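You operate a simulated robot arm through the tools that you are given. There is no shell and no other tool.

You are at the controls of a simulated two-armed robot. One attempt, no reset.

JOB
Clean the orange banded sub for inspection: chips off its shoulder, grime off its thread.
Fine: rubber bulb, turning the sub round between goes; cup brush wetted on the plunger can, and put back. Set down upright: cup brush. What is to be rubbed or washed off counts as gone when no trace of it is left.

Only the result counts: the job must be done as asked and must still hold three seconds after the hand-in. Knocking over, shifting, dropping, spilling or breaking anything else fails it.

ROBOT AND FRAMES
Two 7-joint arms with fingered hands on one trunk that stands fixed in place. Base frame: the origin is at the foot of the trunk, x ahead of it, y to its left, z up; the work surface is at about z = 852. Lengths are in mm, angles in degrees, forces in N, time in s.
The left shoulder is at [21, 208, 1398], the right one opposite. Each reaches about 1152 mm from its shoulder. Payload 5 kg a hand.
Tool frame (each hand has its own): the origin (TCP) lies between the finger pads and is the grasp point; the fingertips stand 48 mm ahead of it; z points along the fingers, y is the line along which they close. The gripper opens to 160 mm; its body begins 56 mm behind the TCP. The gripper is a hand of 4 fingers: y runs from the thumb to the fingers, the wrist lies at [-26, -142, -252] in the tool frame, and closing takes about 1.5 s.
Orientation is that of the tool frame in the base frame, as a unit quaternion [x, y, z, w]. With the fingers straight down and the wrist toward the robot, the tool's x, y and z point along [0, 1, 0], [1, 0, 0] and [0, 0, -1] of the base frame.

CONTROLS
- The arms move only by the tool step_arm. It takes "left_plan", "right_plan" or both (then of equal length, played together; a hand with none holds still); each is a list of rows, each a list of 7 numbers: the shift along the base's x, y, z in m, then the turn, a rotation vector about the base's x, y, z in degrees, then the gripper command, from -1 (shut) to 1 (fully open), values between in proportion. In form: [[x, y, z, wx, wy, wz, claw], ...]. A call has 1 to 20 rows; each row shifts and turns the commanded pose from where the row before left it. Rows are played at 5 a second. More than 50 mm and 8.6 degrees between two rows, or a gripper value outside its range, and nothing of the call is played. Where a pose cannot be reached the arm comes as near as it can. A force on the tool above 40 N (or 10 N above the force at the start of the call, whichever is more), or a blocked arm, ends the call early, and 0.2 s more pass. The fingers move at their own pace (about 108 mm/s each) and stop on an object; they squeeze with about 31 N. The grip force told is the motor's: it shows also when the fingers shut on nothing. Time passes only in rows, and 0.2 s behind the last, so rows that do not move let the fingers close. The reply holds the time, the measured pose of the TCP, the force on the tool along the base axes, the opening and the grip force, in the units named above and with some noise, with the torque about the TCP (base axes, N m) and any sound that the robot's microphone picked up.
- Cameras (640 x 400 px; columns grow to the right, rows downward): "scene" is now at [99.8, -25.4, 1593.5]; the picture's right is [-0.27, -0.96, 0.00], its down [-0.51, 0.14, -0.85] and it looks along [0.82, -0.23, -0.53] (base axes); focal length 344 px, centre (320, 200). "left" rides on the left gripper at [-87, -133, -189] in its tool frame; the picture's right is [-0.83, -0.26, 0.49], its down [0.51, -0.71, 0.49] and it looks along [0.22, 0.66, 0.72] (tool axes); focal length 238 px, centre (320, 200). "right" rides on the right gripper at [87, -133, -189] in its tool frame; the picture's right is [-0.83, 0.26, -0.49], its down [-0.51, -0.71, 0.49] and it looks along [-0.22, 0.66, 0.72] (tool axes); focal length 238 px, centre (320, 200). There is no depth. A picture from a camera that has moved, and an enlarged one, comes with that camera's place and axes in the base frame and with its lens.
- get_image(camera): a new picture of that camera. It takes no simulated time.
- lift_body(by): moves the trunk up (or, below 0, down) by that many mm; the arms and the scene camera ride with it, the base frame stays. It gives what a move gives, with no picture.
- hand_shape(shape, hand): the hand has 4 fingers and takes this shape, open, in about a second: jaw (thumb against the fingers, like two jaws); tri (thumb and two fingers); tip (a fingertip pinch); poke (one finger out to press); point (the index stretched); flat (the hand flat); cup (the hand cupped); fist (a fist). The gripper value then closes the fingers along that shape, each until it touches; the sizes above hold for jaw. It gives what a move gives, with no picture.
- aim_head(pan, tilt): turns the head with the scene camera to pan (to the left, within 86 degrees either way) and tilt (down, from -29 to 69), counted from straight ahead of the robot. It gives what a move gives.
- zoom(camera, box): a new picture of the part [left, top, right, bottom] of that camera's present view, enlarged. It takes no simulated time.
- sign_off(): hands the job in; it is judged then, once.

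Nothing tells you positions but the pictures and the camera data. Unless the task says otherwise, let go and move clear before handing in.

The tools are called after ">>>" as a command line: name --argument value ..., lists and objects as JSON in quotes. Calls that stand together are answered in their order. step_arm: Moves the arms, as the interface text tells. Its arguments: {"type":"object","properties":{"left_plan":{"type":"array"},"right_plan":{"type":"array"}},"required":[]} The other tools are called the same way: lift_body (by) moves the trunk up or down; hand_shape (shape, hand) gives the hand a shape; aim_head (pan, tilt) turns the head that bears the scene camera; get_image (camera) takes a picture; zoom (camera, box) takes an enlarged picture of a part of a camera's view; sign_off () hands the job in.

At the start:

```text
time: 0.0
left_eef_pos: [775.7, -21.6, 1254.8]
left_tcp_rot: [0.708, 0.706, 0.0, 0.001]
left_wrist_force: [0.6, 0.0, 0.3]
left_wrist_torque: [0.02, 0.01, -0.05]
left_width: 159.2
left_finger_force: 0.2
left_shape: jaw
right_eef_pos: [501.5, -477.8, 1341.4]
right_tcp_rot: [0.707, 0.707, 0.0, 0.001]
right_wrist_force: [0.7, 0.4, -1.0]
right_wrist_torque: [0.02, -0.02, 0.01]
right_width: 159.4
right_finger_force: 0.1
right_shape: jaw
trunk travel left (down, up): [-400.0, 290.0]
head pan, tilt (commanded): [-15.5, 32.0]
```

scene: 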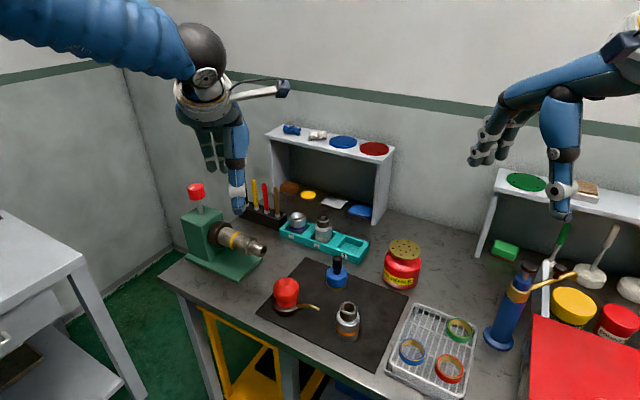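
right: 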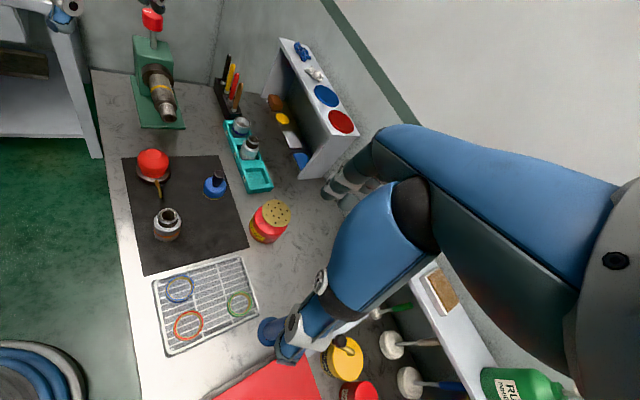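
left: 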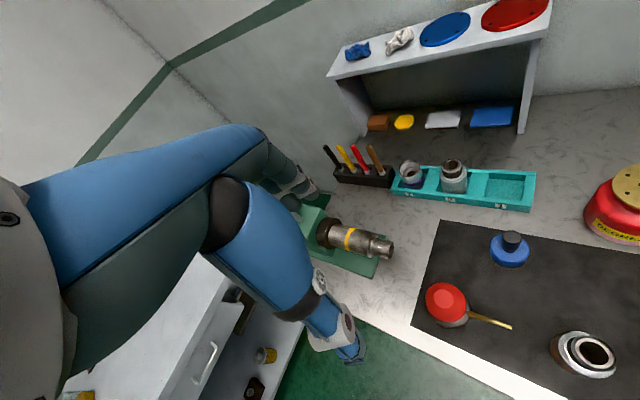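

I see a bench with a mat holding a red rubber bulb, a blue cup brush and a sub; a vise with a yellow-banded part; a teal tray with more subs; a red/yellow plunger can. I'll zoom in to tell which sub is orange banded before moving anything.

>>> zoom --camera "scene" --box '[250, 230, 430, 360]'

>>> zoom --camera "scene" --box '[170, 170, 380, 290]'

>>> zoom --camera "scene" --box '[380, 220, 640, 400]'

>>> zoom --camera "left" --box '[400, 150, 640, 400]'

>>> zoom --camera "right" --box '[100, 100, 320, 260]'

```text
3.08 times, centred on (340, 295) of scene
camera zoom: at [99.8, -25.4, 1593.5], right [-0.27, -0.96, 0.0], down [-0.51, 0.14, -0.85], along [0.82, -0.23, -0.53], focal length 1060 px, centre (258, -92)
```

zoom: 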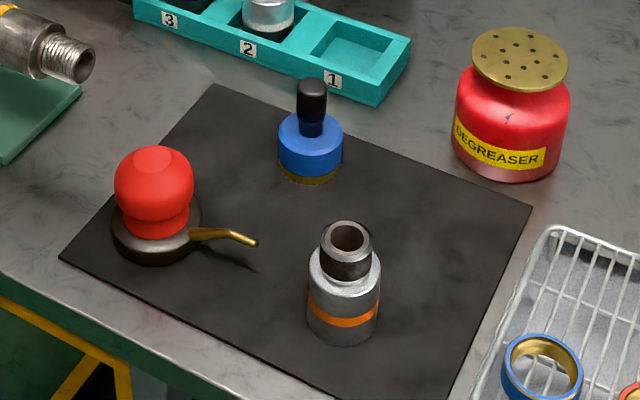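

```text
3.05 times, centred on (275, 230) of scene
camera zoom: at [99.8, -25.4, 1593.5], right [-0.27, -0.96, 0.0], down [-0.51, 0.14, -0.85], along [0.82, -0.23, -0.53], focal length 1049 px, centre (457, 109)
```

zoom: 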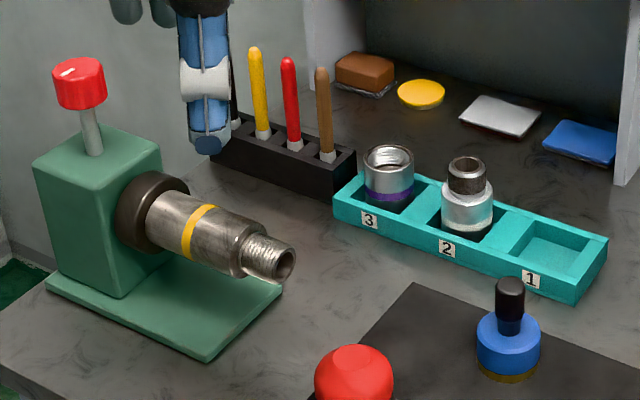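

```text
2.22 times, centred on (510, 310) of scene
camera zoom: at [99.8, -25.4, 1593.5], right [-0.27, -0.96, 0.0], down [-0.51, 0.14, -0.85], along [0.82, -0.23, -0.53], focal length 765 px, centre (-102, -44)
```

zoom: 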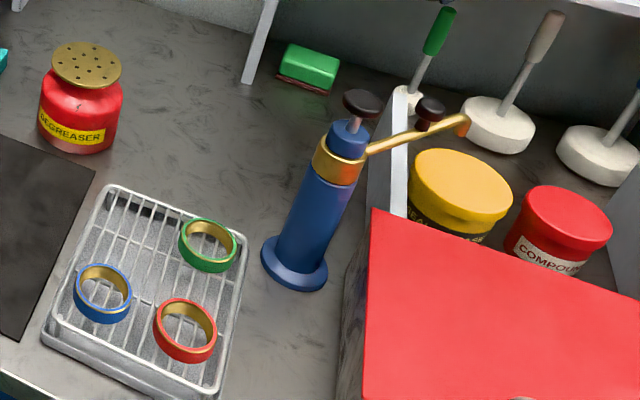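

```text
1.60 times, centred on (520, 275) of left
camera zoom: at [643.0, -108.5, 1445.3], right [-0.26, -0.83, -0.49], down [-0.71, 0.51, -0.49], along [0.66, 0.22, -0.72], focal length 381 px, centre (0, 80)
```

zoom: 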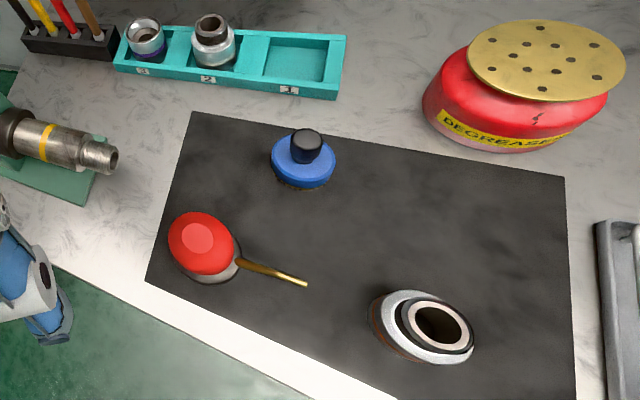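

```text
2.50 times, centred on (210, 180) of right
camera zoom: at [368.4, -391.2, 1530.7], right [0.26, -0.83, 0.49], down [-0.71, -0.51, -0.49], along [0.66, -0.22, -0.72], focal length 596 px, centre (595, 250)
```

zoom: 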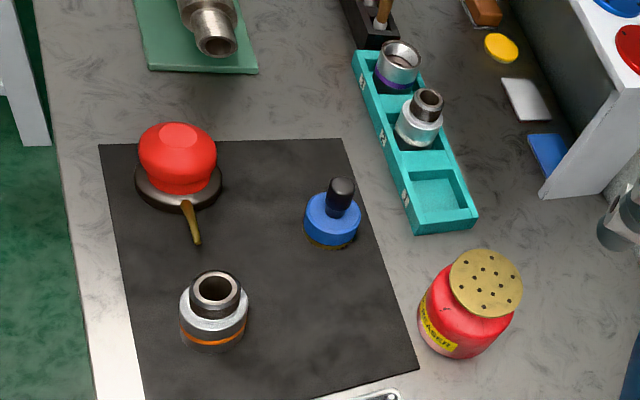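

The orange-banded sub stands on the mat near (611, -237), the red bulb near (739, -109) with its brass nozzle pointing toward the sub, the cup brush near (775, -260), and the degreaser plunger can near (756, -455). I'll zoom closer for details of the tools and the sub.

>>> zoom --camera "scene" --box '[325, 285, 375, 350]'

>>> zoom --camera "scene" --box '[265, 260, 345, 325]'

>>> zoom --camera "left" --box '[400, 270, 540, 350]'

>>> zoom --camera "left" --box '[530, 310, 640, 390]'

>>> zoom --camera "right" --box '[120, 130, 220, 260]'

>>> zoom --camera "scene" --box '[310, 240, 430, 310]'

```text
6.15 times, centred on (350, 318) of scene
camera zoom: at [99.8, -25.4, 1593.5], right [-0.27, -0.96, 0.0], down [-0.51, 0.14, -0.85], along [0.82, -0.23, -0.53], focal length 2119 px, centre (135, -523)
```

zoom: 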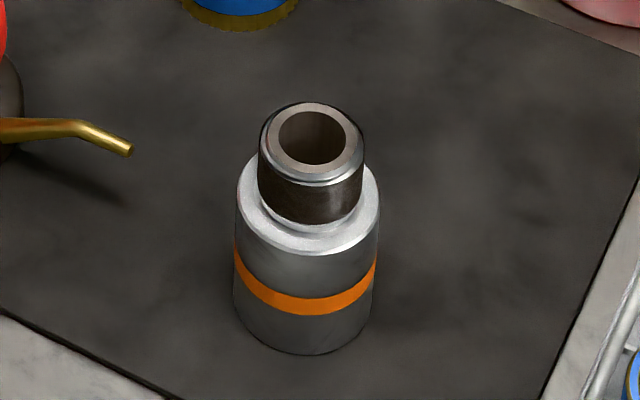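

```text
6.15 times, centred on (305, 292) of scene
camera zoom: at [99.8, -25.4, 1593.5], right [-0.27, -0.96, 0.0], down [-0.51, 0.14, -0.85], along [0.82, -0.23, -0.53], focal length 2119 px, centre (412, -369)
```

zoom: 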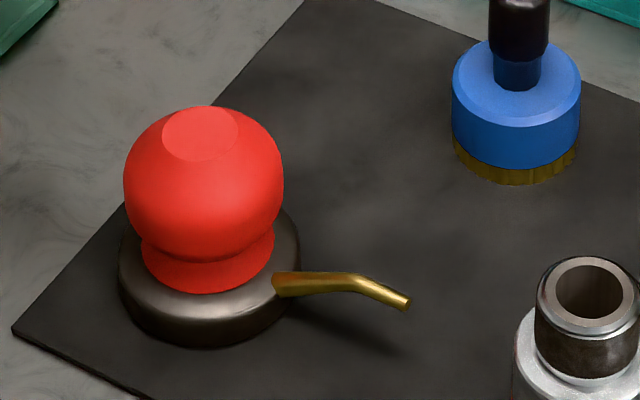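

```text
4.57 times, centred on (470, 310) of left
camera zoom: at [643.0, -108.5, 1445.3], right [-0.26, -0.83, -0.49], down [-0.71, 0.51, -0.49], along [0.66, 0.22, -0.72], focal length 1090 px, centre (-366, -303)
```

zoom: 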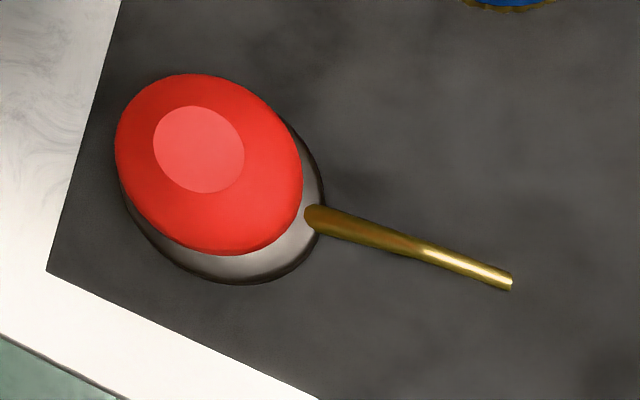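

```text
5.00 times, centred on (585, 350) of left
camera zoom: at [643.0, -108.5, 1445.3], right [-0.26, -0.83, -0.49], down [-0.71, 0.51, -0.49], along [0.66, 0.22, -0.72], focal length 1192 px, centre (-1005, -550)
```

zoom: 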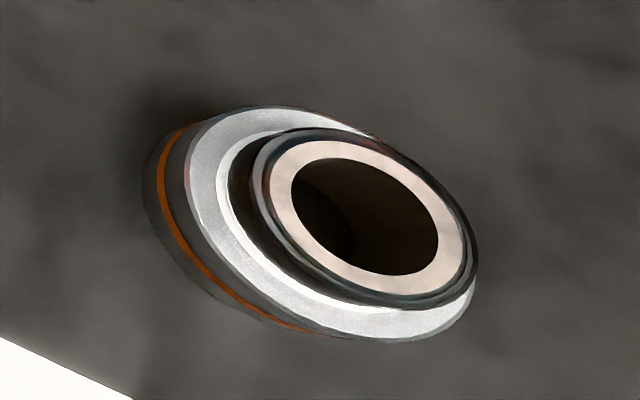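

```text
3.08 times, centred on (170, 195) of right
camera zoom: at [368.4, -391.2, 1530.7], right [0.26, -0.83, 0.49], down [-0.71, -0.51, -0.49], along [0.66, -0.22, -0.72], focal length 733 px, centre (782, 215)
```

zoom: 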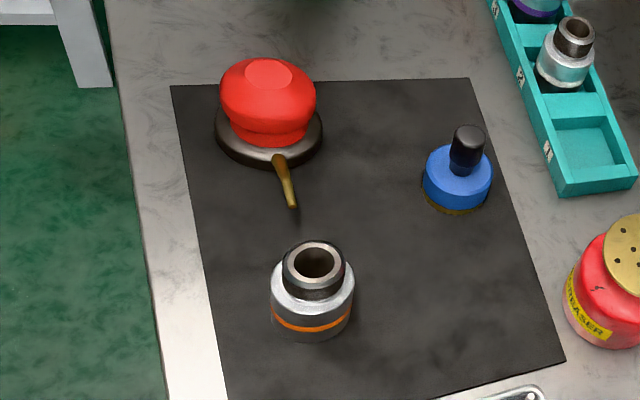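

```text
5.33 times, centred on (370, 275) of scene
camera zoom: at [99.8, -25.4, 1593.5], right [-0.27, -0.96, 0.0], down [-0.51, 0.14, -0.85], along [0.82, -0.23, -0.53], focal length 1836 px, centre (53, -200)
```

zoom: 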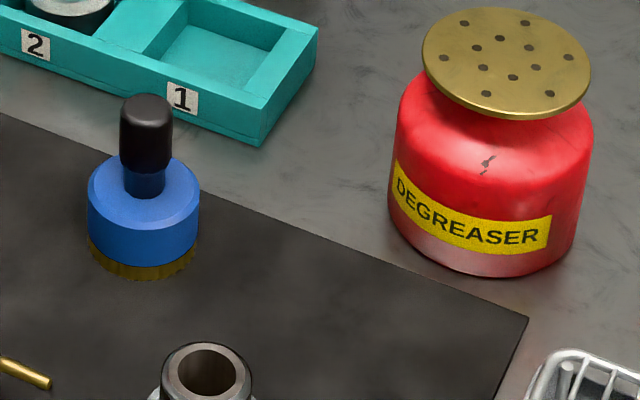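

The sub's shoulder (about z = 917) is frosted with chips, its pin (40 mm wide, top at z ≈ 956) is dark with grime, and the bulb's nozzle tip sits around (672, -181, 897), aimed at the sub. I'll bring the left hand above the bulb for a closer look.

>>> step_arm --left_plan '[[-0.007, -0.017, -0.03, 0, 0, 0, 1], [-0.007, -0.017, -0.03, 0, 0, 0, 1], [-0.007, -0.017, -0.03, 0, 0, 0, 1], [-0.007, -0.018, -0.03, 0, 0, 0, 1], [-0.009, -0.018, -0.03, 0, 0, 0, 1], [0, 0, 0, 0, 0, 0, 1]]'

>>> get_image --camera "left"

>>> get_image --camera "scene"

```text
time: 1.4
left_eef_pos: [738.4, -109.3, 1107.1]
left_tcp_rot: [0.707, 0.707, 0.001, 0.001]
left_wrist_force: [-0.3, 0.2, 0.6]
left_wrist_torque: [-0.02, 0.0, -0.03]
left_width: 159.4
left_finger_force: 0.1
left_shape: jaw
right_eef_pos: [500.9, -476.2, 1342.8]
right_tcp_rot: [0.707, 0.707, 0.0, 0.0]
right_wrist_force: [0.3, 0.9, 0.8]
right_wrist_torque: [-0.06, 0.0, 0.01]
right_width: 159.6
right_finger_force: 0.0
right_shape: jaw
trunk travel left (down, up): [-400.0, 290.0]
head pan, tilt (commanded): [-15.5, 32.0]
```

```text
taken
camera left: at [605.6, -195.8, 1296.5], right [-0.26, -0.83, -0.49], down [-0.71, 0.51, -0.49], along [0.66, 0.22, -0.72], focal length 238 px, centre (320, 200)
```

left: 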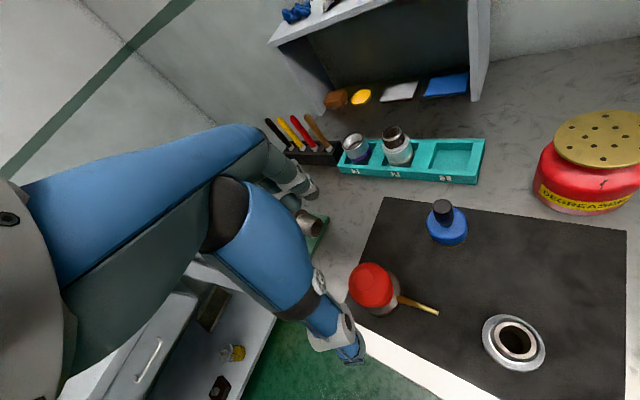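

```text
taken
camera scene: at [99.5, -24.5, 1593.6], right [-0.27, -0.96, 0.0], down [-0.51, 0.14, -0.85], along [0.82, -0.23, -0.53], focal length 344 px, centre (320, 200)
```

scene: 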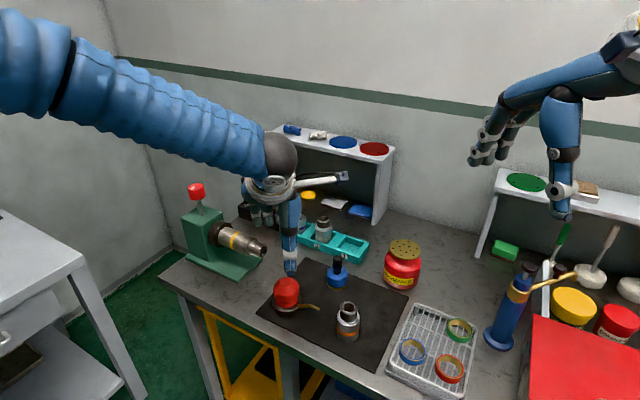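

The left hand is now over the bulb with the thumb toward the robot. I'll zoom from here to refine the nozzle and sub geometry.

>>> zoom --camera "left" --box '[335, 250, 455, 330]'

>>> zoom --camera "left" --box '[465, 295, 565, 385]'

>>> zoom --camera "scene" --box '[260, 250, 380, 350]'

```text
5.00 times, centred on (395, 290) of left
camera zoom: at [605.6, -195.8, 1296.5], right [-0.26, -0.83, -0.49], down [-0.71, 0.51, -0.49], along [0.66, 0.22, -0.72], focal length 1192 px, centre (-55, -250)
```

zoom: 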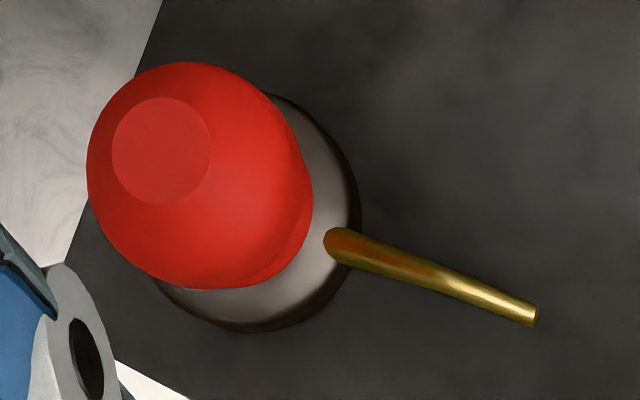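

```text
4.44 times, centred on (515, 340) of left
camera zoom: at [605.6, -195.8, 1296.5], right [-0.26, -0.83, -0.49], down [-0.71, 0.51, -0.49], along [0.66, 0.22, -0.72], focal length 1059 px, centre (-547, -422)
```

zoom: 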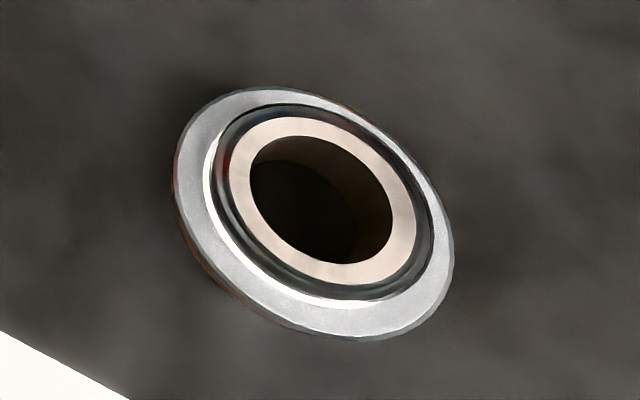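

```text
4.00 times, centred on (320, 300) of scene
camera zoom: at [99.5, -24.5, 1593.6], right [-0.27, -0.96, 0.0], down [-0.51, 0.14, -0.85], along [0.82, -0.23, -0.53], focal length 1377 px, centre (320, -200)
```

zoom: 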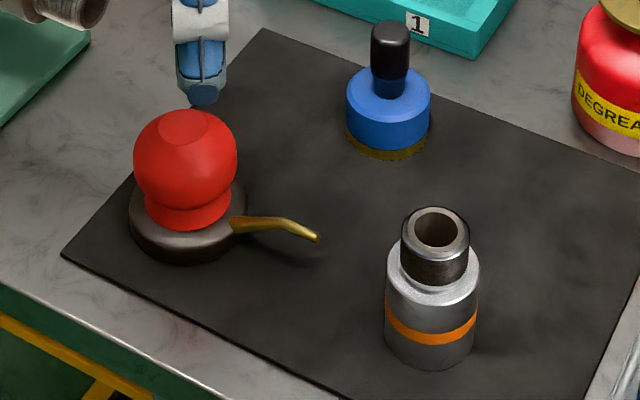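

The bulb axis is at about (739.5, -110), its top at z ≈ 947, and the nozzle's last stretch lies level at z ≈ 898, aimed at the sub's axis at (612, -236.5) with the shoulder at z ≈ 915. I'll lower the left hand around the bulb with the fingers partly open.

>>> step_arm --left_plan '[[0.001, -0.001, -0.02, 0, 0, 0, 0.4], [0, 0, -0.03, 0, 0, 0, 0.4], [0, 0, -0.03, 0, 0, 0, 0.4], [0, 0, -0.03, 0, 0, 0, 0.4], [0, 0, -0.03, 0, 0, 0, 0.4], [0, 0, -0.03, 0, 0, 0, 0.4], [0, 0, 0, 0, 0, 0, 0.4]]'

>>> get_image --camera "left"

>>> zoom --camera "scene" --box '[230, 190, 390, 350]'

>>> zoom --camera "right" --box '[120, 120, 260, 260]'

```text
time: 3.0
left_eef_pos: [739.1, -109.7, 933.0]
left_tcp_rot: [0.707, 0.707, 0.001, 0.0]
left_wrist_force: [0.1, 0.9, -0.5]
left_wrist_torque: [0.01, -0.01, 0.02]
left_width: 112.5
left_finger_force: 0.1
left_shape: jaw
right_eef_pos: [500.1, -476.9, 1342.2]
right_tcp_rot: [0.707, 0.707, 0.0, 0.0]
right_wrist_force: [0.0, 0.1, -0.4]
right_wrist_torque: [-0.02, -0.04, -0.03]
right_width: 159.7
right_finger_force: 0.1
right_shape: jaw
trunk travel left (down, up): [-400.0, 290.0]
head pan, tilt (commanded): [-15.5, 32.0]
```

```text
taken
camera left: at [607.5, -197.0, 1124.1], right [-0.26, -0.83, -0.49], down [-0.71, 0.51, -0.49], along [0.66, 0.22, -0.72], focal length 238 px, centre (320, 200)
```

left: 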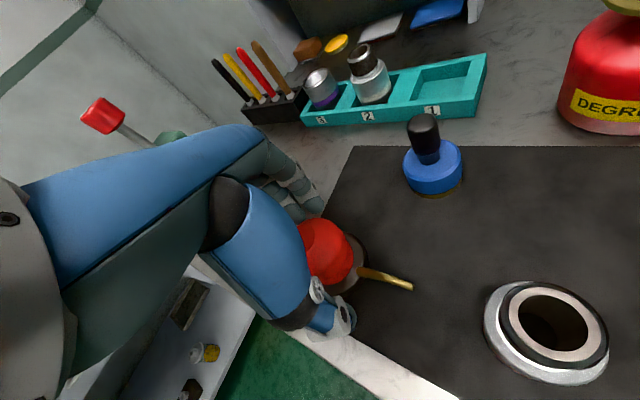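

```text
2.50 times, centred on (310, 270) of scene
camera zoom: at [99.2, -25.2, 1593.6], right [-0.27, -0.96, 0.0], down [-0.51, 0.14, -0.85], along [0.82, -0.23, -0.53], focal length 861 px, centre (345, 25)
```

zoom: 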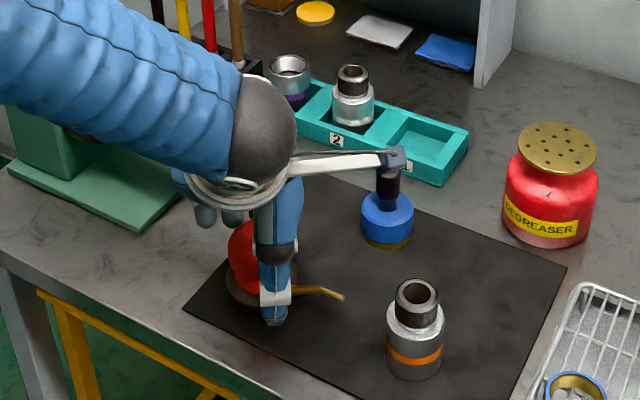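

```text
2.86 times, centred on (190, 190) of right
camera zoom: at [367.8, -390.9, 1530.9], right [0.26, -0.83, 0.49], down [-0.71, -0.51, -0.49], along [0.66, -0.22, -0.72], focal length 681 px, centre (691, 229)
```

zoom: 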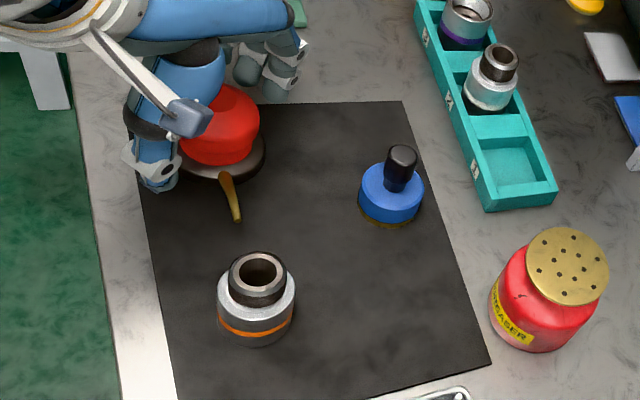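

The hand straddles the bulb cleanly. I'll note the shoulder's look before the first puff, then squeeze.

>>> zoom --camera "left" --box '[470, 270, 630, 390]'

>>> zoom --camera "scene" --box '[325, 290, 375, 345]'

>>> step_arm --left_plan '[[0, 0, 0, 0, 0, 0, -1], [0, 0, 0, 0, 0, 0, -1], [0, 0, 0, 0, 0, 0, -1], [0, 0, 0, 0, 0, 0, -1], [0, 0, 0, 0, 0, 0, -1]]'

>>> zoom --camera "left" --box '[470, 270, 630, 390]'

>>> zoom --camera "scene" --box '[325, 290, 375, 345]'

>>> get_image --camera "left"

```text
3.33 times, centred on (550, 330) of left
camera zoom: at [607.5, -197.0, 1124.1], right [-0.26, -0.83, -0.49], down [-0.71, 0.51, -0.49], along [0.66, 0.22, -0.72], focal length 794 px, centre (-447, -233)
```

zoom: 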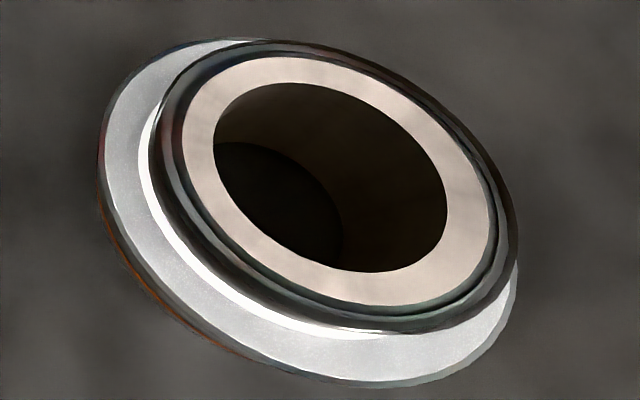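

```text
7.27 times, centred on (350, 318) of scene
camera zoom: at [99.2, -25.2, 1593.6], right [-0.27, -0.96, 0.0], down [-0.51, 0.14, -0.85], along [0.82, -0.23, -0.53], focal length 2504 px, centre (102, -654)
```

zoom: 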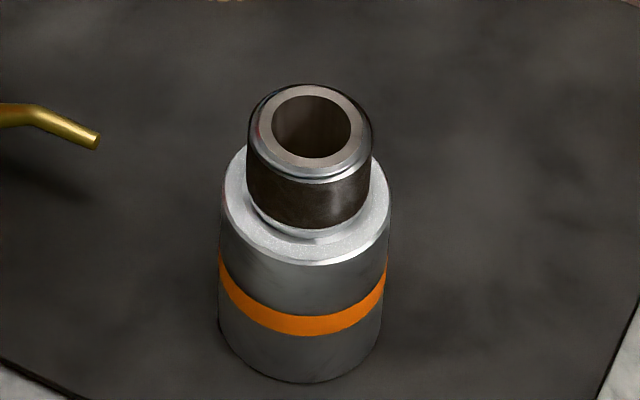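

```text
time: 4.2
left_eef_pos: [738.3, -109.3, 933.0]
left_tcp_rot: [0.707, 0.707, 0.001, 0.001]
left_wrist_force: [-2.3, -0.2, -0.7]
left_wrist_torque: [0.0, 0.07, 0.0]
left_width: 53.8
left_finger_force: 31.8
left_shape: jaw
right_eef_pos: [499.6, -477.8, 1341.9]
right_tcp_rot: [0.707, 0.708, 0.001, 0.0]
right_wrist_force: [0.7, -0.5, -0.3]
right_wrist_torque: [0.03, 0.01, -0.03]
right_width: 159.8
right_finger_force: 0.0
right_shape: jaw
trunk travel left (down, up): [-400.0, 290.0]
head pan, tilt (commanded): [-15.5, 32.0]
```

```text
3.33 times, centred on (550, 330) of left
camera zoom: at [607.7, -197.2, 1123.7], right [-0.26, -0.83, -0.49], down [-0.71, 0.51, -0.49], along [0.66, 0.22, -0.72], focal length 794 px, centre (-447, -233)
```

zoom: 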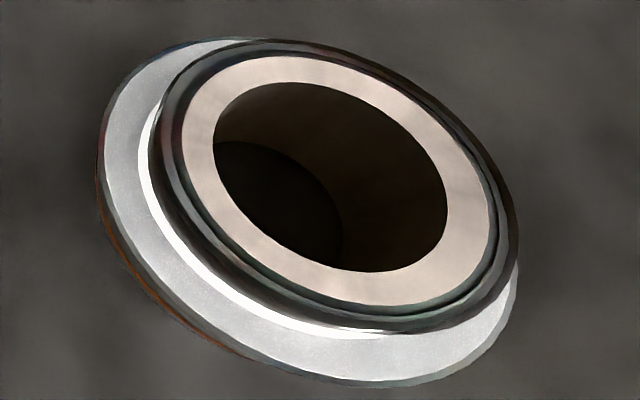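

```text
7.27 times, centred on (350, 318) of scene
camera zoom: at [99.7, -25.5, 1593.5], right [-0.27, -0.96, 0.0], down [-0.51, 0.14, -0.85], along [0.82, -0.23, -0.53], focal length 2504 px, centre (102, -654)
```

zoom: 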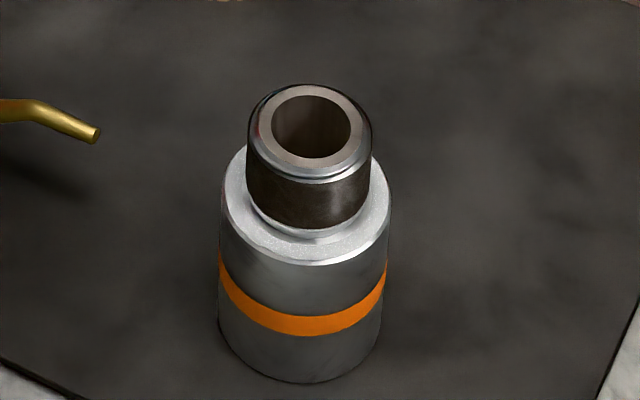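

```text
taken
camera left: at [607.7, -197.2, 1123.7], right [-0.26, -0.83, -0.49], down [-0.71, 0.51, -0.49], along [0.66, 0.22, -0.72], focal length 238 px, centre (320, 200)
```

left: 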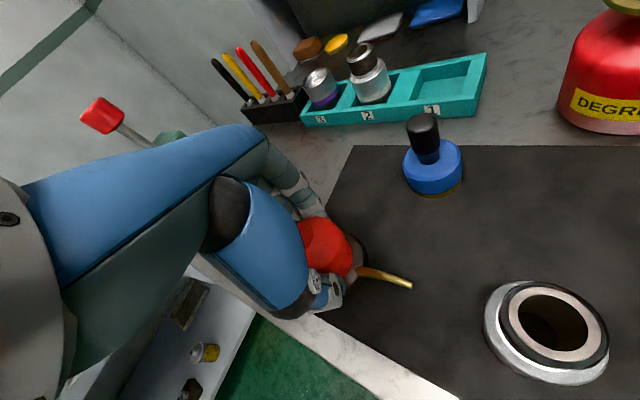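

The squeeze closed to about 54 mm with 32 N, but no puff sound came and the shoulder looks unchanged. I'll open, go a little lower to the bulb's widest part and squeeze again.

>>> step_arm --left_plan '[[0, 0, 0, 0, 0, 0, 0.4], [0, 0, 0, 0, 0, 0, 0.4], [0, 0, 0, 0, 0, 0, 0.4], [0.001, 0, -0.005, 0, 0, 0, 0.4], [0, 0, -0.005, 0, 0, 0, 0.4]]'

>>> step_arm --left_plan '[[0, 0, 0, 0, 0, 0, -1], [0, 0, 0, 0, 0, 0, -1], [0, 0, 0, 0, 0, 0, -1], [0, 0, 0, 0, 0, 0, -1], [0, 0, 0, 0, 0, 0, -1], [0, 0, 0, 0, 0, 0, -1]]'

>>> zoom --camera "scene" --box '[260, 250, 380, 350]'

>>> zoom --camera "left" --box '[240, 180, 440, 340]'

>>> zoom --camera "right" --box '[120, 120, 260, 260]'

```text
time: 5.4
left_eef_pos: [740.4, -110.4, 925.1]
left_tcp_rot: [0.707, 0.707, 0.0, 0.0]
left_wrist_force: [0.9, 0.0, 0.6]
left_wrist_torque: [-0.02, 0.03, -0.01]
left_width: 111.8
left_finger_force: 0.1
left_shape: jaw
right_eef_pos: [500.3, -476.7, 1341.1]
right_tcp_rot: [0.707, 0.707, -0.001, 0.0]
right_wrist_force: [-0.7, 0.0, -0.2]
right_wrist_torque: [0.0, 0.02, 0.01]
right_width: 159.5
right_finger_force: 0.0
right_shape: jaw
trunk travel left (down, up): [-400.0, 290.0]
head pan, tilt (commanded): [-15.5, 32.0]
```

```text
time: 6.8
left_eef_pos: [741.5, -110.1, 925.5]
left_tcp_rot: [0.707, 0.707, 0.0, 0.0]
left_wrist_force: [-1.9, 1.3, 0.2]
left_wrist_torque: [-0.02, -0.02, 0.05]
left_width: 47.3
left_finger_force: 30.8
left_shape: jaw
right_eef_pos: [499.7, -478.2, 1342.1]
right_tcp_rot: [0.707, 0.707, 0.0, 0.0]
right_wrist_force: [-0.8, 0.0, 0.0]
right_wrist_torque: [0.0, -0.02, 0.01]
right_width: 159.4
right_finger_force: 0.0
right_shape: jaw
trunk travel left (down, up): [-400.0, 290.0]
head pan, tilt (commanded): [-15.5, 32.0]
```

```text
4.00 times, centred on (320, 300) of scene
camera zoom: at [99.5, -25.4, 1593.5], right [-0.27, -0.96, 0.0], down [-0.51, 0.14, -0.85], along [0.82, -0.23, -0.53], focal length 1377 px, centre (320, -200)
```

zoom: 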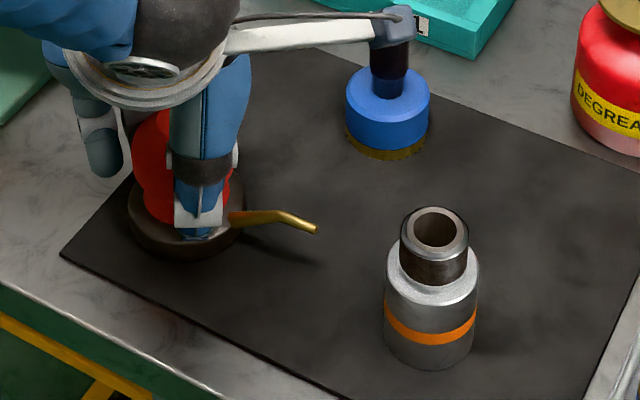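

```text
2.50 times, centred on (340, 260) of left
camera zoom: at [608.9, -196.5, 1115.1], right [-0.26, -0.83, -0.49], down [-0.71, 0.51, -0.49], along [0.66, 0.22, -0.72], focal length 596 px, centre (270, 50)
```

zoom: 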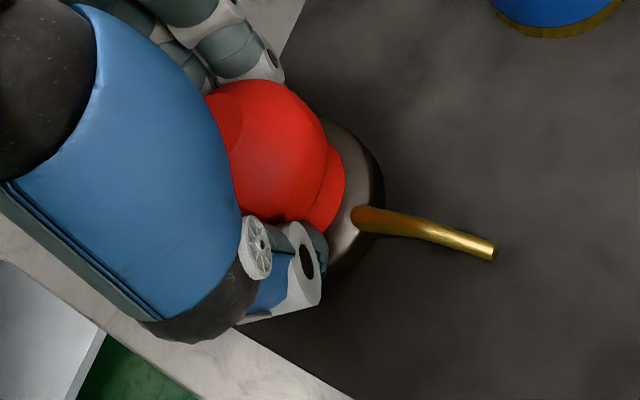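

```text
2.86 times, centred on (190, 190) of right
camera zoom: at [368.1, -391.1, 1530.7], right [0.26, -0.83, 0.49], down [-0.71, -0.51, -0.49], along [0.66, -0.22, -0.72], focal length 681 px, centre (691, 229)
```

zoom: 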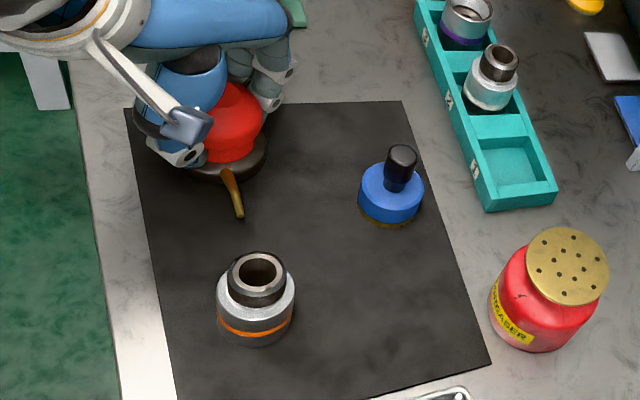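

Now squeezed further (47 mm). I'll check the shoulder closely for any change.

>>> zoom --camera "scene" --box '[325, 290, 375, 345]'

>>> zoom --camera "left" --box '[480, 280, 640, 400]'

>>> zoom --camera "right" --box '[150, 195, 195, 245]'

>>> get_image --camera "left"

```text
7.27 times, centred on (350, 318) of scene
camera zoom: at [99.5, -25.4, 1593.5], right [-0.27, -0.96, 0.0], down [-0.51, 0.14, -0.85], along [0.82, -0.23, -0.53], focal length 2504 px, centre (102, -654)
```

zoom: 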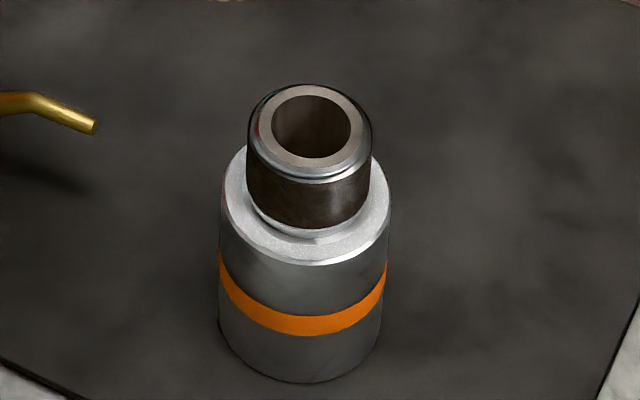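

```text
3.33 times, centred on (560, 340) of left
camera zoom: at [608.9, -196.5, 1115.1], right [-0.26, -0.83, -0.49], down [-0.71, 0.51, -0.49], along [0.66, 0.22, -0.72], focal length 794 px, centre (-480, -267)
```

zoom: 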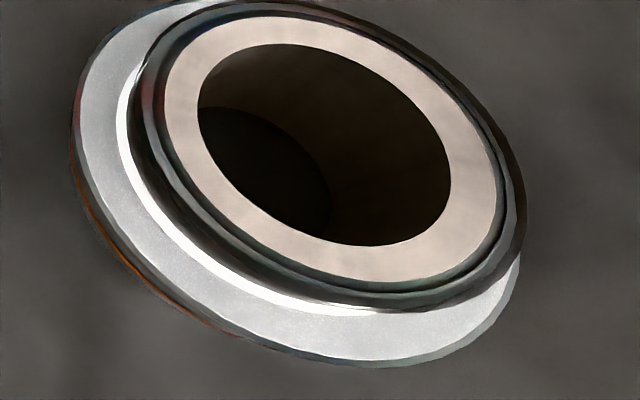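

```text
8.00 times, centred on (172, 220) of right
camera zoom: at [368.1, -391.1, 1530.7], right [0.26, -0.83, 0.49], down [-0.71, -0.51, -0.49], along [0.66, -0.22, -0.72], focal length 1907 px, centre (1500, 40)
```

zoom: 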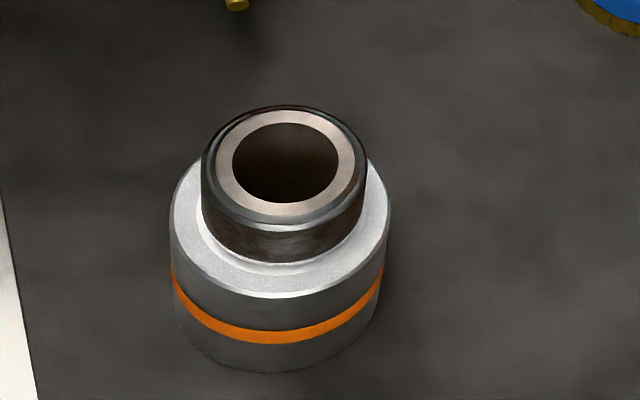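

```text
taken
camera left: at [608.9, -196.5, 1115.1], right [-0.26, -0.83, -0.49], down [-0.71, 0.51, -0.49], along [0.66, 0.22, -0.72], focal length 238 px, centre (320, 200)
```

left: 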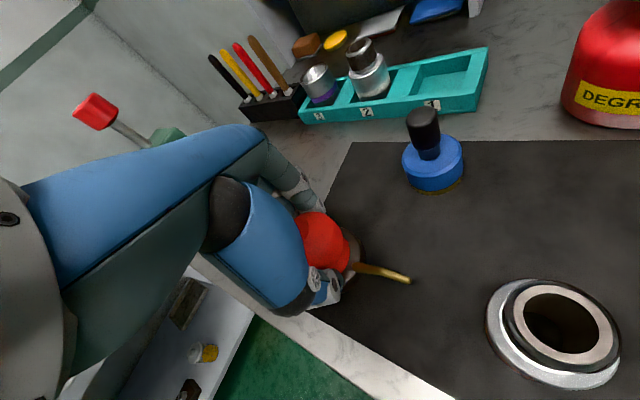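

No change on the shoulder: the level jet runs about 17 mm below it. I'll see whether the held bulb can be lifted so the nozzle comes level with the shoulder.

>>> step_arm --left_plan '[[0, 0, 0.005, 0, 0, 0, -1], [0, 0, 0.005, 0, 0, 0, -1], [0, 0, 0.005, 0, 0, 0, -1], [0, 0, 0.005, 0, 0, 0, -1], [0, 0, 0, 0, 0, 0, -1]]'

>>> zoom --camera "scene" --box '[260, 250, 380, 350]'

>>> zoom --camera "right" --box '[120, 120, 260, 260]'

```text
time: 8.0
left_eef_pos: [739.8, -110.0, 947.9]
left_tcp_rot: [0.707, 0.707, -0.001, 0.0]
left_wrist_force: [-0.6, 0.3, -5.1]
left_wrist_torque: [0.01, -0.03, 0.04]
left_width: 46.7
left_finger_force: 31.0
left_shape: jaw
right_eef_pos: [501.6, -477.5, 1341.5]
right_tcp_rot: [0.707, 0.707, 0.0, 0.0]
right_wrist_force: [-0.3, 0.2, 0.5]
right_wrist_torque: [0.03, 0.01, -0.02]
right_width: 159.8
right_finger_force: 0.0
right_shape: jaw
trunk travel left (down, up): [-400.0, 290.0]
head pan, tilt (commanded): [-15.5, 32.0]
```

```text
4.00 times, centred on (320, 300) of scene
camera zoom: at [100.5, -25.6, 1593.4], right [-0.27, -0.96, 0.0], down [-0.51, 0.14, -0.85], along [0.82, -0.23, -0.53], focal length 1377 px, centre (320, -200)
```

zoom: 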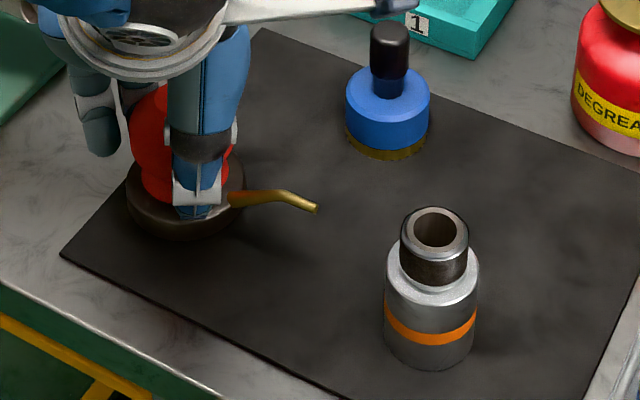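

```text
2.86 times, centred on (190, 190) of right
camera zoom: at [369.1, -391.3, 1530.4], right [0.26, -0.83, 0.49], down [-0.71, -0.51, -0.49], along [0.66, -0.22, -0.72], focal length 681 px, centre (691, 229)
```

zoom: 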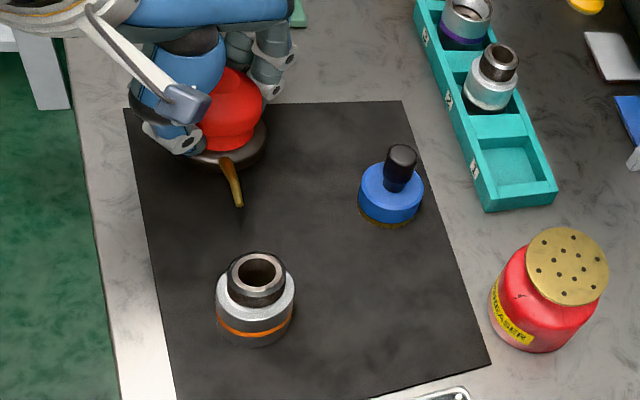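

The bulb lifts easily (about 5 N) and the nozzle is now near z ≈ 922, just above the shoulder. I'll ease the grip in small steps to find how far I can relax it without losing the bulb.

>>> step_arm --left_plan '[[0, 0, 0, 0, 0, 0, -0.5], [0, 0, 0, 0, 0, 0, -0.5]]'

>>> step_arm --left_plan '[[0, 0, 0, 0, 0, 0, -0.44], [0, 0, 0, 0, 0, 0, -0.44]]'

>>> zoom --camera "scene" --box '[260, 250, 380, 350]'

```text
time: 8.6
left_eef_pos: [738.2, -108.8, 946.1]
left_tcp_rot: [0.707, 0.707, 0.0, 0.0]
left_wrist_force: [0.4, -0.4, -6.2]
left_wrist_torque: [0.0, -0.01, -0.01]
left_width: 46.7
left_finger_force: 31.1
left_shape: jaw
right_eef_pos: [500.5, -476.4, 1341.5]
right_tcp_rot: [0.707, 0.707, -0.001, 0.0]
right_wrist_force: [0.1, 0.2, 0.2]
right_wrist_torque: [-0.02, 0.02, 0.0]
right_width: 159.5
right_finger_force: 0.1
right_shape: jaw
trunk travel left (down, up): [-400.0, 290.0]
head pan, tilt (commanded): [-15.5, 32.0]
```

```text
time: 9.2
left_eef_pos: [739.4, -108.3, 944.9]
left_tcp_rot: [0.707, 0.707, 0.0, 0.0]
left_wrist_force: [-0.6, 0.6, -5.5]
left_wrist_torque: [0.01, -0.03, -0.01]
left_width: 46.9
left_finger_force: 30.7
left_shape: jaw
right_eef_pos: [501.0, -476.6, 1341.1]
right_tcp_rot: [0.707, 0.707, 0.0, 0.0]
right_wrist_force: [0.3, -0.3, 0.6]
right_wrist_torque: [0.0, -0.02, 0.04]
right_width: 159.7
right_finger_force: 0.0
right_shape: jaw
trunk travel left (down, up): [-400.0, 290.0]
head pan, tilt (commanded): [-15.5, 32.0]
```

```text
4.00 times, centred on (320, 300) of scene
camera zoom: at [100.2, -25.5, 1593.4], right [-0.27, -0.96, 0.0], down [-0.51, 0.14, -0.85], along [0.82, -0.23, -0.53], focal length 1377 px, centre (320, -200)
```

zoom: 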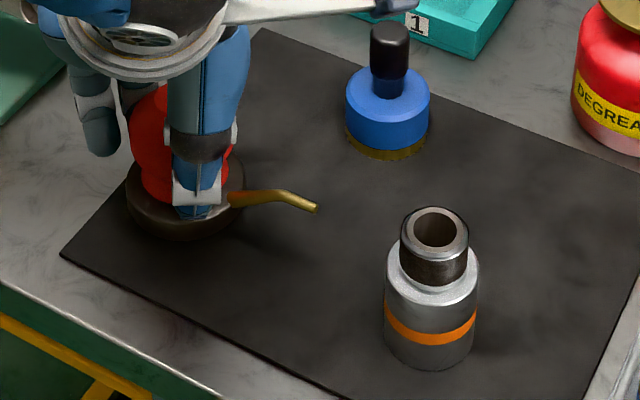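

>>> step_arm --left_plan '[[0, 0, 0, 0, 0, 0, -0.42], [0, 0, 0, 0, 0, 0, -0.42]]'

>>> step_arm --left_plan '[[0, 0, 0, 0, 0, 0, -0.4], [0, 0, 0, 0, 0, 0, -0.4]]'

>>> zoom --camera "scene" --box '[260, 250, 380, 350]'

```text
time: 9.8
left_eef_pos: [740.0, -109.3, 946.2]
left_tcp_rot: [0.707, 0.707, 0.0, 0.0]
left_wrist_force: [-0.7, -0.7, -6.0]
left_wrist_torque: [0.02, -0.02, -0.01]
left_width: 46.9
left_finger_force: 0.1
left_shape: jaw
right_eef_pos: [500.3, -476.4, 1341.3]
right_tcp_rot: [0.707, 0.707, 0.0, 0.0]
right_wrist_force: [-0.2, 0.1, -1.0]
right_wrist_torque: [-0.01, 0.0, 0.0]
right_width: 159.4
right_finger_force: 0.0
right_shape: jaw
trunk travel left (down, up): [-400.0, 290.0]
head pan, tilt (commanded): [-15.5, 32.0]
```

```text
time: 10.4
left_eef_pos: [739.6, -109.5, 946.3]
left_tcp_rot: [0.708, 0.707, 0.0, 0.0]
left_wrist_force: [1.1, -0.5, -4.9]
left_wrist_torque: [0.01, 0.0, 0.03]
left_width: 48.4
left_finger_force: 0.0
left_shape: jaw
right_eef_pos: [500.2, -476.9, 1341.0]
right_tcp_rot: [0.707, 0.707, 0.0, 0.0]
right_wrist_force: [0.1, 0.1, 0.9]
right_wrist_torque: [-0.02, 0.01, -0.02]
right_width: 159.4
right_finger_force: 0.0
right_shape: jaw
trunk travel left (down, up): [-400.0, 290.0]
head pan, tilt (commanded): [-15.5, 32.0]
```

```text
4.00 times, centred on (320, 300) of scene
camera zoom: at [100.3, -25.6, 1593.4], right [-0.27, -0.96, 0.0], down [-0.51, 0.14, -0.85], along [0.82, -0.23, -0.53], focal length 1377 px, centre (320, -200)
```

zoom: 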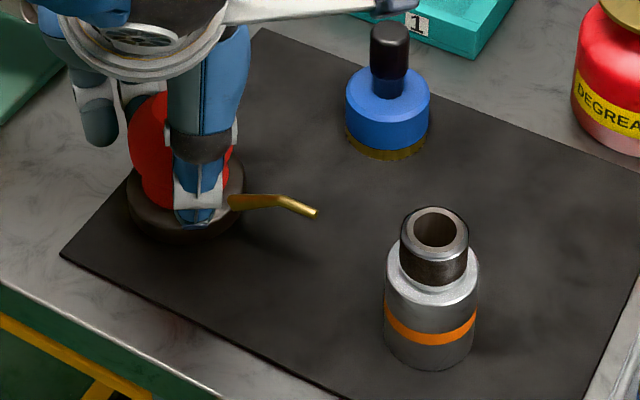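

The bulb is still held (5 N on the wrist) with the motor relaxed at 48.4 mm. Now I'll squeeze again as a puff with the nozzle near shoulder height.

>>> step_arm --left_plan '[[0, 0, 0, 0, 0, 0, -1], [0, 0, 0, 0, 0, 0, -1], [0, 0, 0, 0, 0, 0, -1]]'

>>> zoom --camera "scene" --box '[325, 290, 375, 345]'

>>> zoom --camera "left" --box '[460, 260, 620, 380]'

>>> zoom --camera "right" --box '[150, 195, 195, 245]'

```text
time: 11.2
left_eef_pos: [739.1, -108.8, 945.7]
left_tcp_rot: [0.707, 0.707, 0.0, 0.0]
left_wrist_force: [-0.3, 0.4, 0.0]
left_wrist_torque: [0.01, -0.02, 0.02]
left_width: 49.0
left_finger_force: 31.6
left_shape: jaw
right_eef_pos: [500.6, -477.9, 1341.7]
right_tcp_rot: [0.707, 0.707, 0.0, 0.0]
right_wrist_force: [-0.1, -0.4, -0.1]
right_wrist_torque: [0.02, -0.01, 0.01]
right_width: 159.6
right_finger_force: 0.0
right_shape: jaw
trunk travel left (down, up): [-400.0, 290.0]
head pan, tilt (commanded): [-15.5, 32.0]
```

```text
7.27 times, centred on (350, 318) of scene
camera zoom: at [100.3, -25.6, 1593.4], right [-0.27, -0.96, 0.0], down [-0.51, 0.14, -0.85], along [0.82, -0.23, -0.53], focal length 2504 px, centre (102, -654)
```

zoom: 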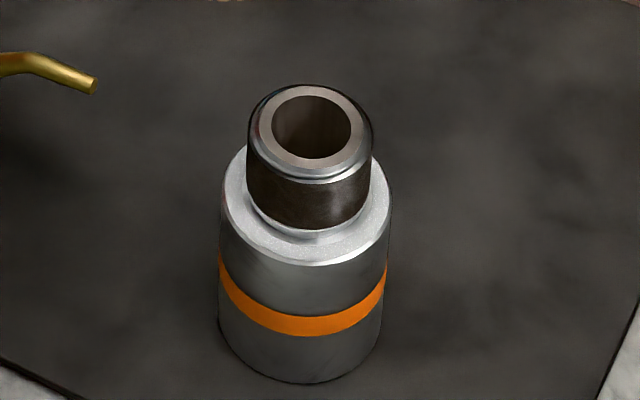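

```text
3.33 times, centred on (540, 320) of left
camera zoom: at [608.2, -196.5, 1135.7], right [-0.26, -0.83, -0.49], down [-0.71, 0.51, -0.49], along [0.66, 0.22, -0.72], focal length 794 px, centre (-413, -200)
```

zoom: 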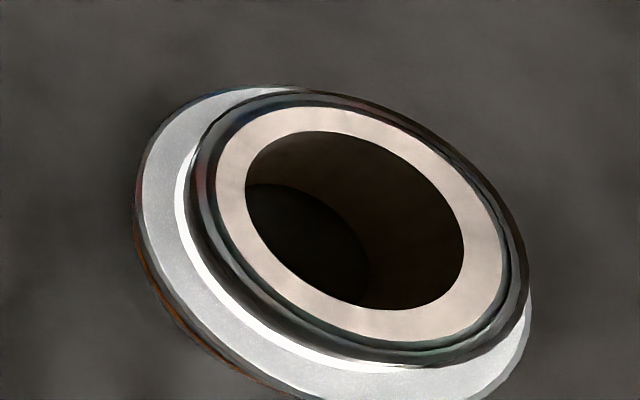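

```text
8.00 times, centred on (172, 220) of right
camera zoom: at [368.8, -391.3, 1530.5], right [0.26, -0.83, 0.49], down [-0.71, -0.51, -0.49], along [0.66, -0.22, -0.72], focal length 1907 px, centre (1500, 40)
```

zoom: 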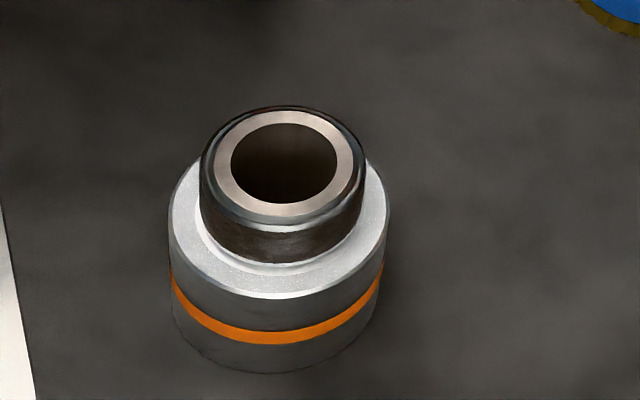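

The wrist force dropped to zero, so I need to check whether the bulb has slipped.

>>> get_image --camera "left"

>>> zoom --camera "scene" --box '[260, 240, 380, 340]'

>>> zoom --camera "right" --box '[120, 120, 260, 260]'

```text
taken
camera left: at [608.2, -196.5, 1135.7], right [-0.26, -0.83, -0.49], down [-0.71, 0.51, -0.49], along [0.66, 0.22, -0.72], focal length 238 px, centre (320, 200)
```

left: 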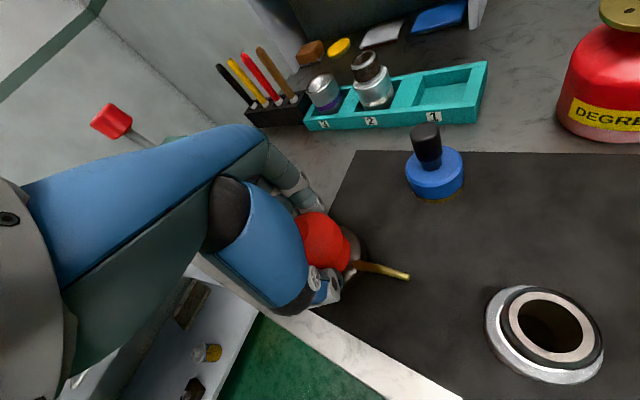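

```text
4.00 times, centred on (320, 290) of scene
camera zoom: at [100.3, -25.6, 1593.4], right [-0.27, -0.96, 0.0], down [-0.51, 0.14, -0.85], along [0.82, -0.23, -0.53], focal length 1377 px, centre (320, -160)
```

zoom: 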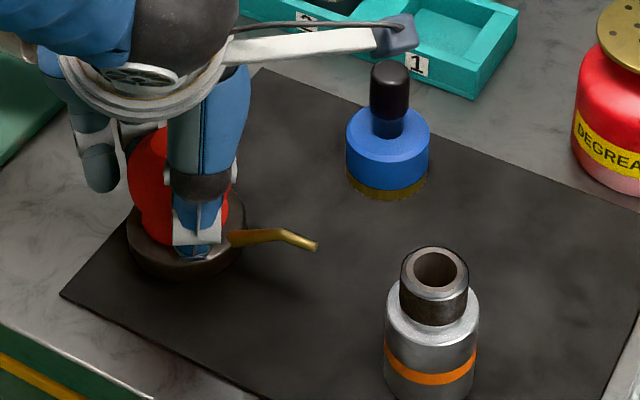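

```text
2.86 times, centred on (190, 190) of right
camera zoom: at [368.8, -391.3, 1530.5], right [0.26, -0.83, 0.49], down [-0.71, -0.51, -0.49], along [0.66, -0.22, -0.72], focal length 681 px, centre (691, 229)
```

zoom: 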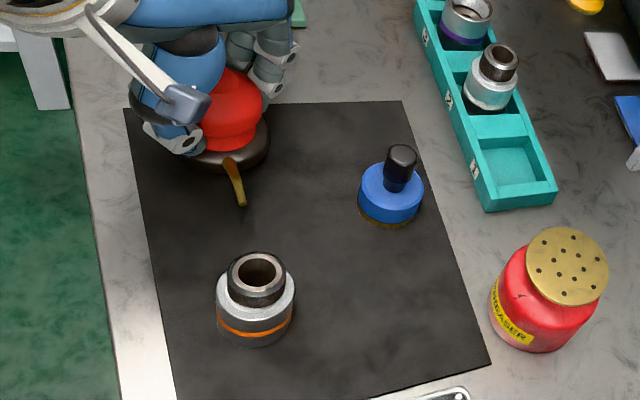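

The bulb still hangs in the hand at the same height. I'll pause one row to re-read the forces.

>>> step_arm --left_plan '[[0, 0, 0, 0, 0, 0, -1], [0, 0, 0, 0, 0, 0, -1]]'

>>> zoom --camera "scene" --box '[265, 260, 345, 325]'

```text
time: 11.8
left_eef_pos: [738.5, -109.1, 946.8]
left_tcp_rot: [0.707, 0.707, 0.001, 0.0]
left_wrist_force: [-0.8, -0.5, -0.2]
left_wrist_torque: [0.03, 0.02, 0.02]
left_width: 48.9
left_finger_force: 30.5
left_shape: jaw
right_eef_pos: [500.5, -477.7, 1341.6]
right_tcp_rot: [0.707, 0.707, 0.0, 0.0]
right_wrist_force: [0.5, 0.0, 0.0]
right_wrist_torque: [0.01, -0.01, -0.04]
right_width: 159.7
right_finger_force: 0.0
right_shape: jaw
trunk travel left (down, up): [-400.0, 290.0]
head pan, tilt (commanded): [-15.5, 32.0]
```

```text
6.15 times, centred on (305, 292) of scene
camera zoom: at [100.3, -25.6, 1593.4], right [-0.27, -0.96, 0.0], down [-0.51, 0.14, -0.85], along [0.82, -0.23, -0.53], focal length 2119 px, centre (412, -369)
```

zoom: 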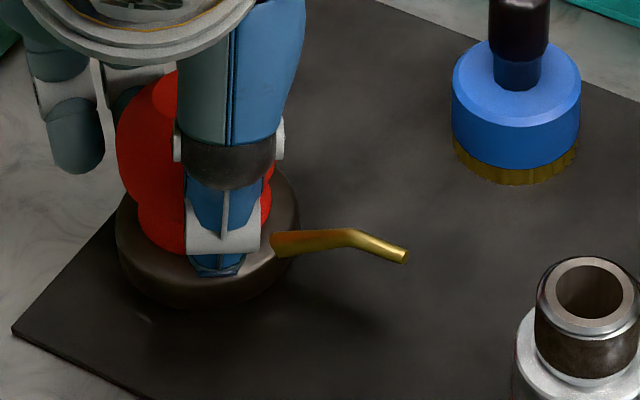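

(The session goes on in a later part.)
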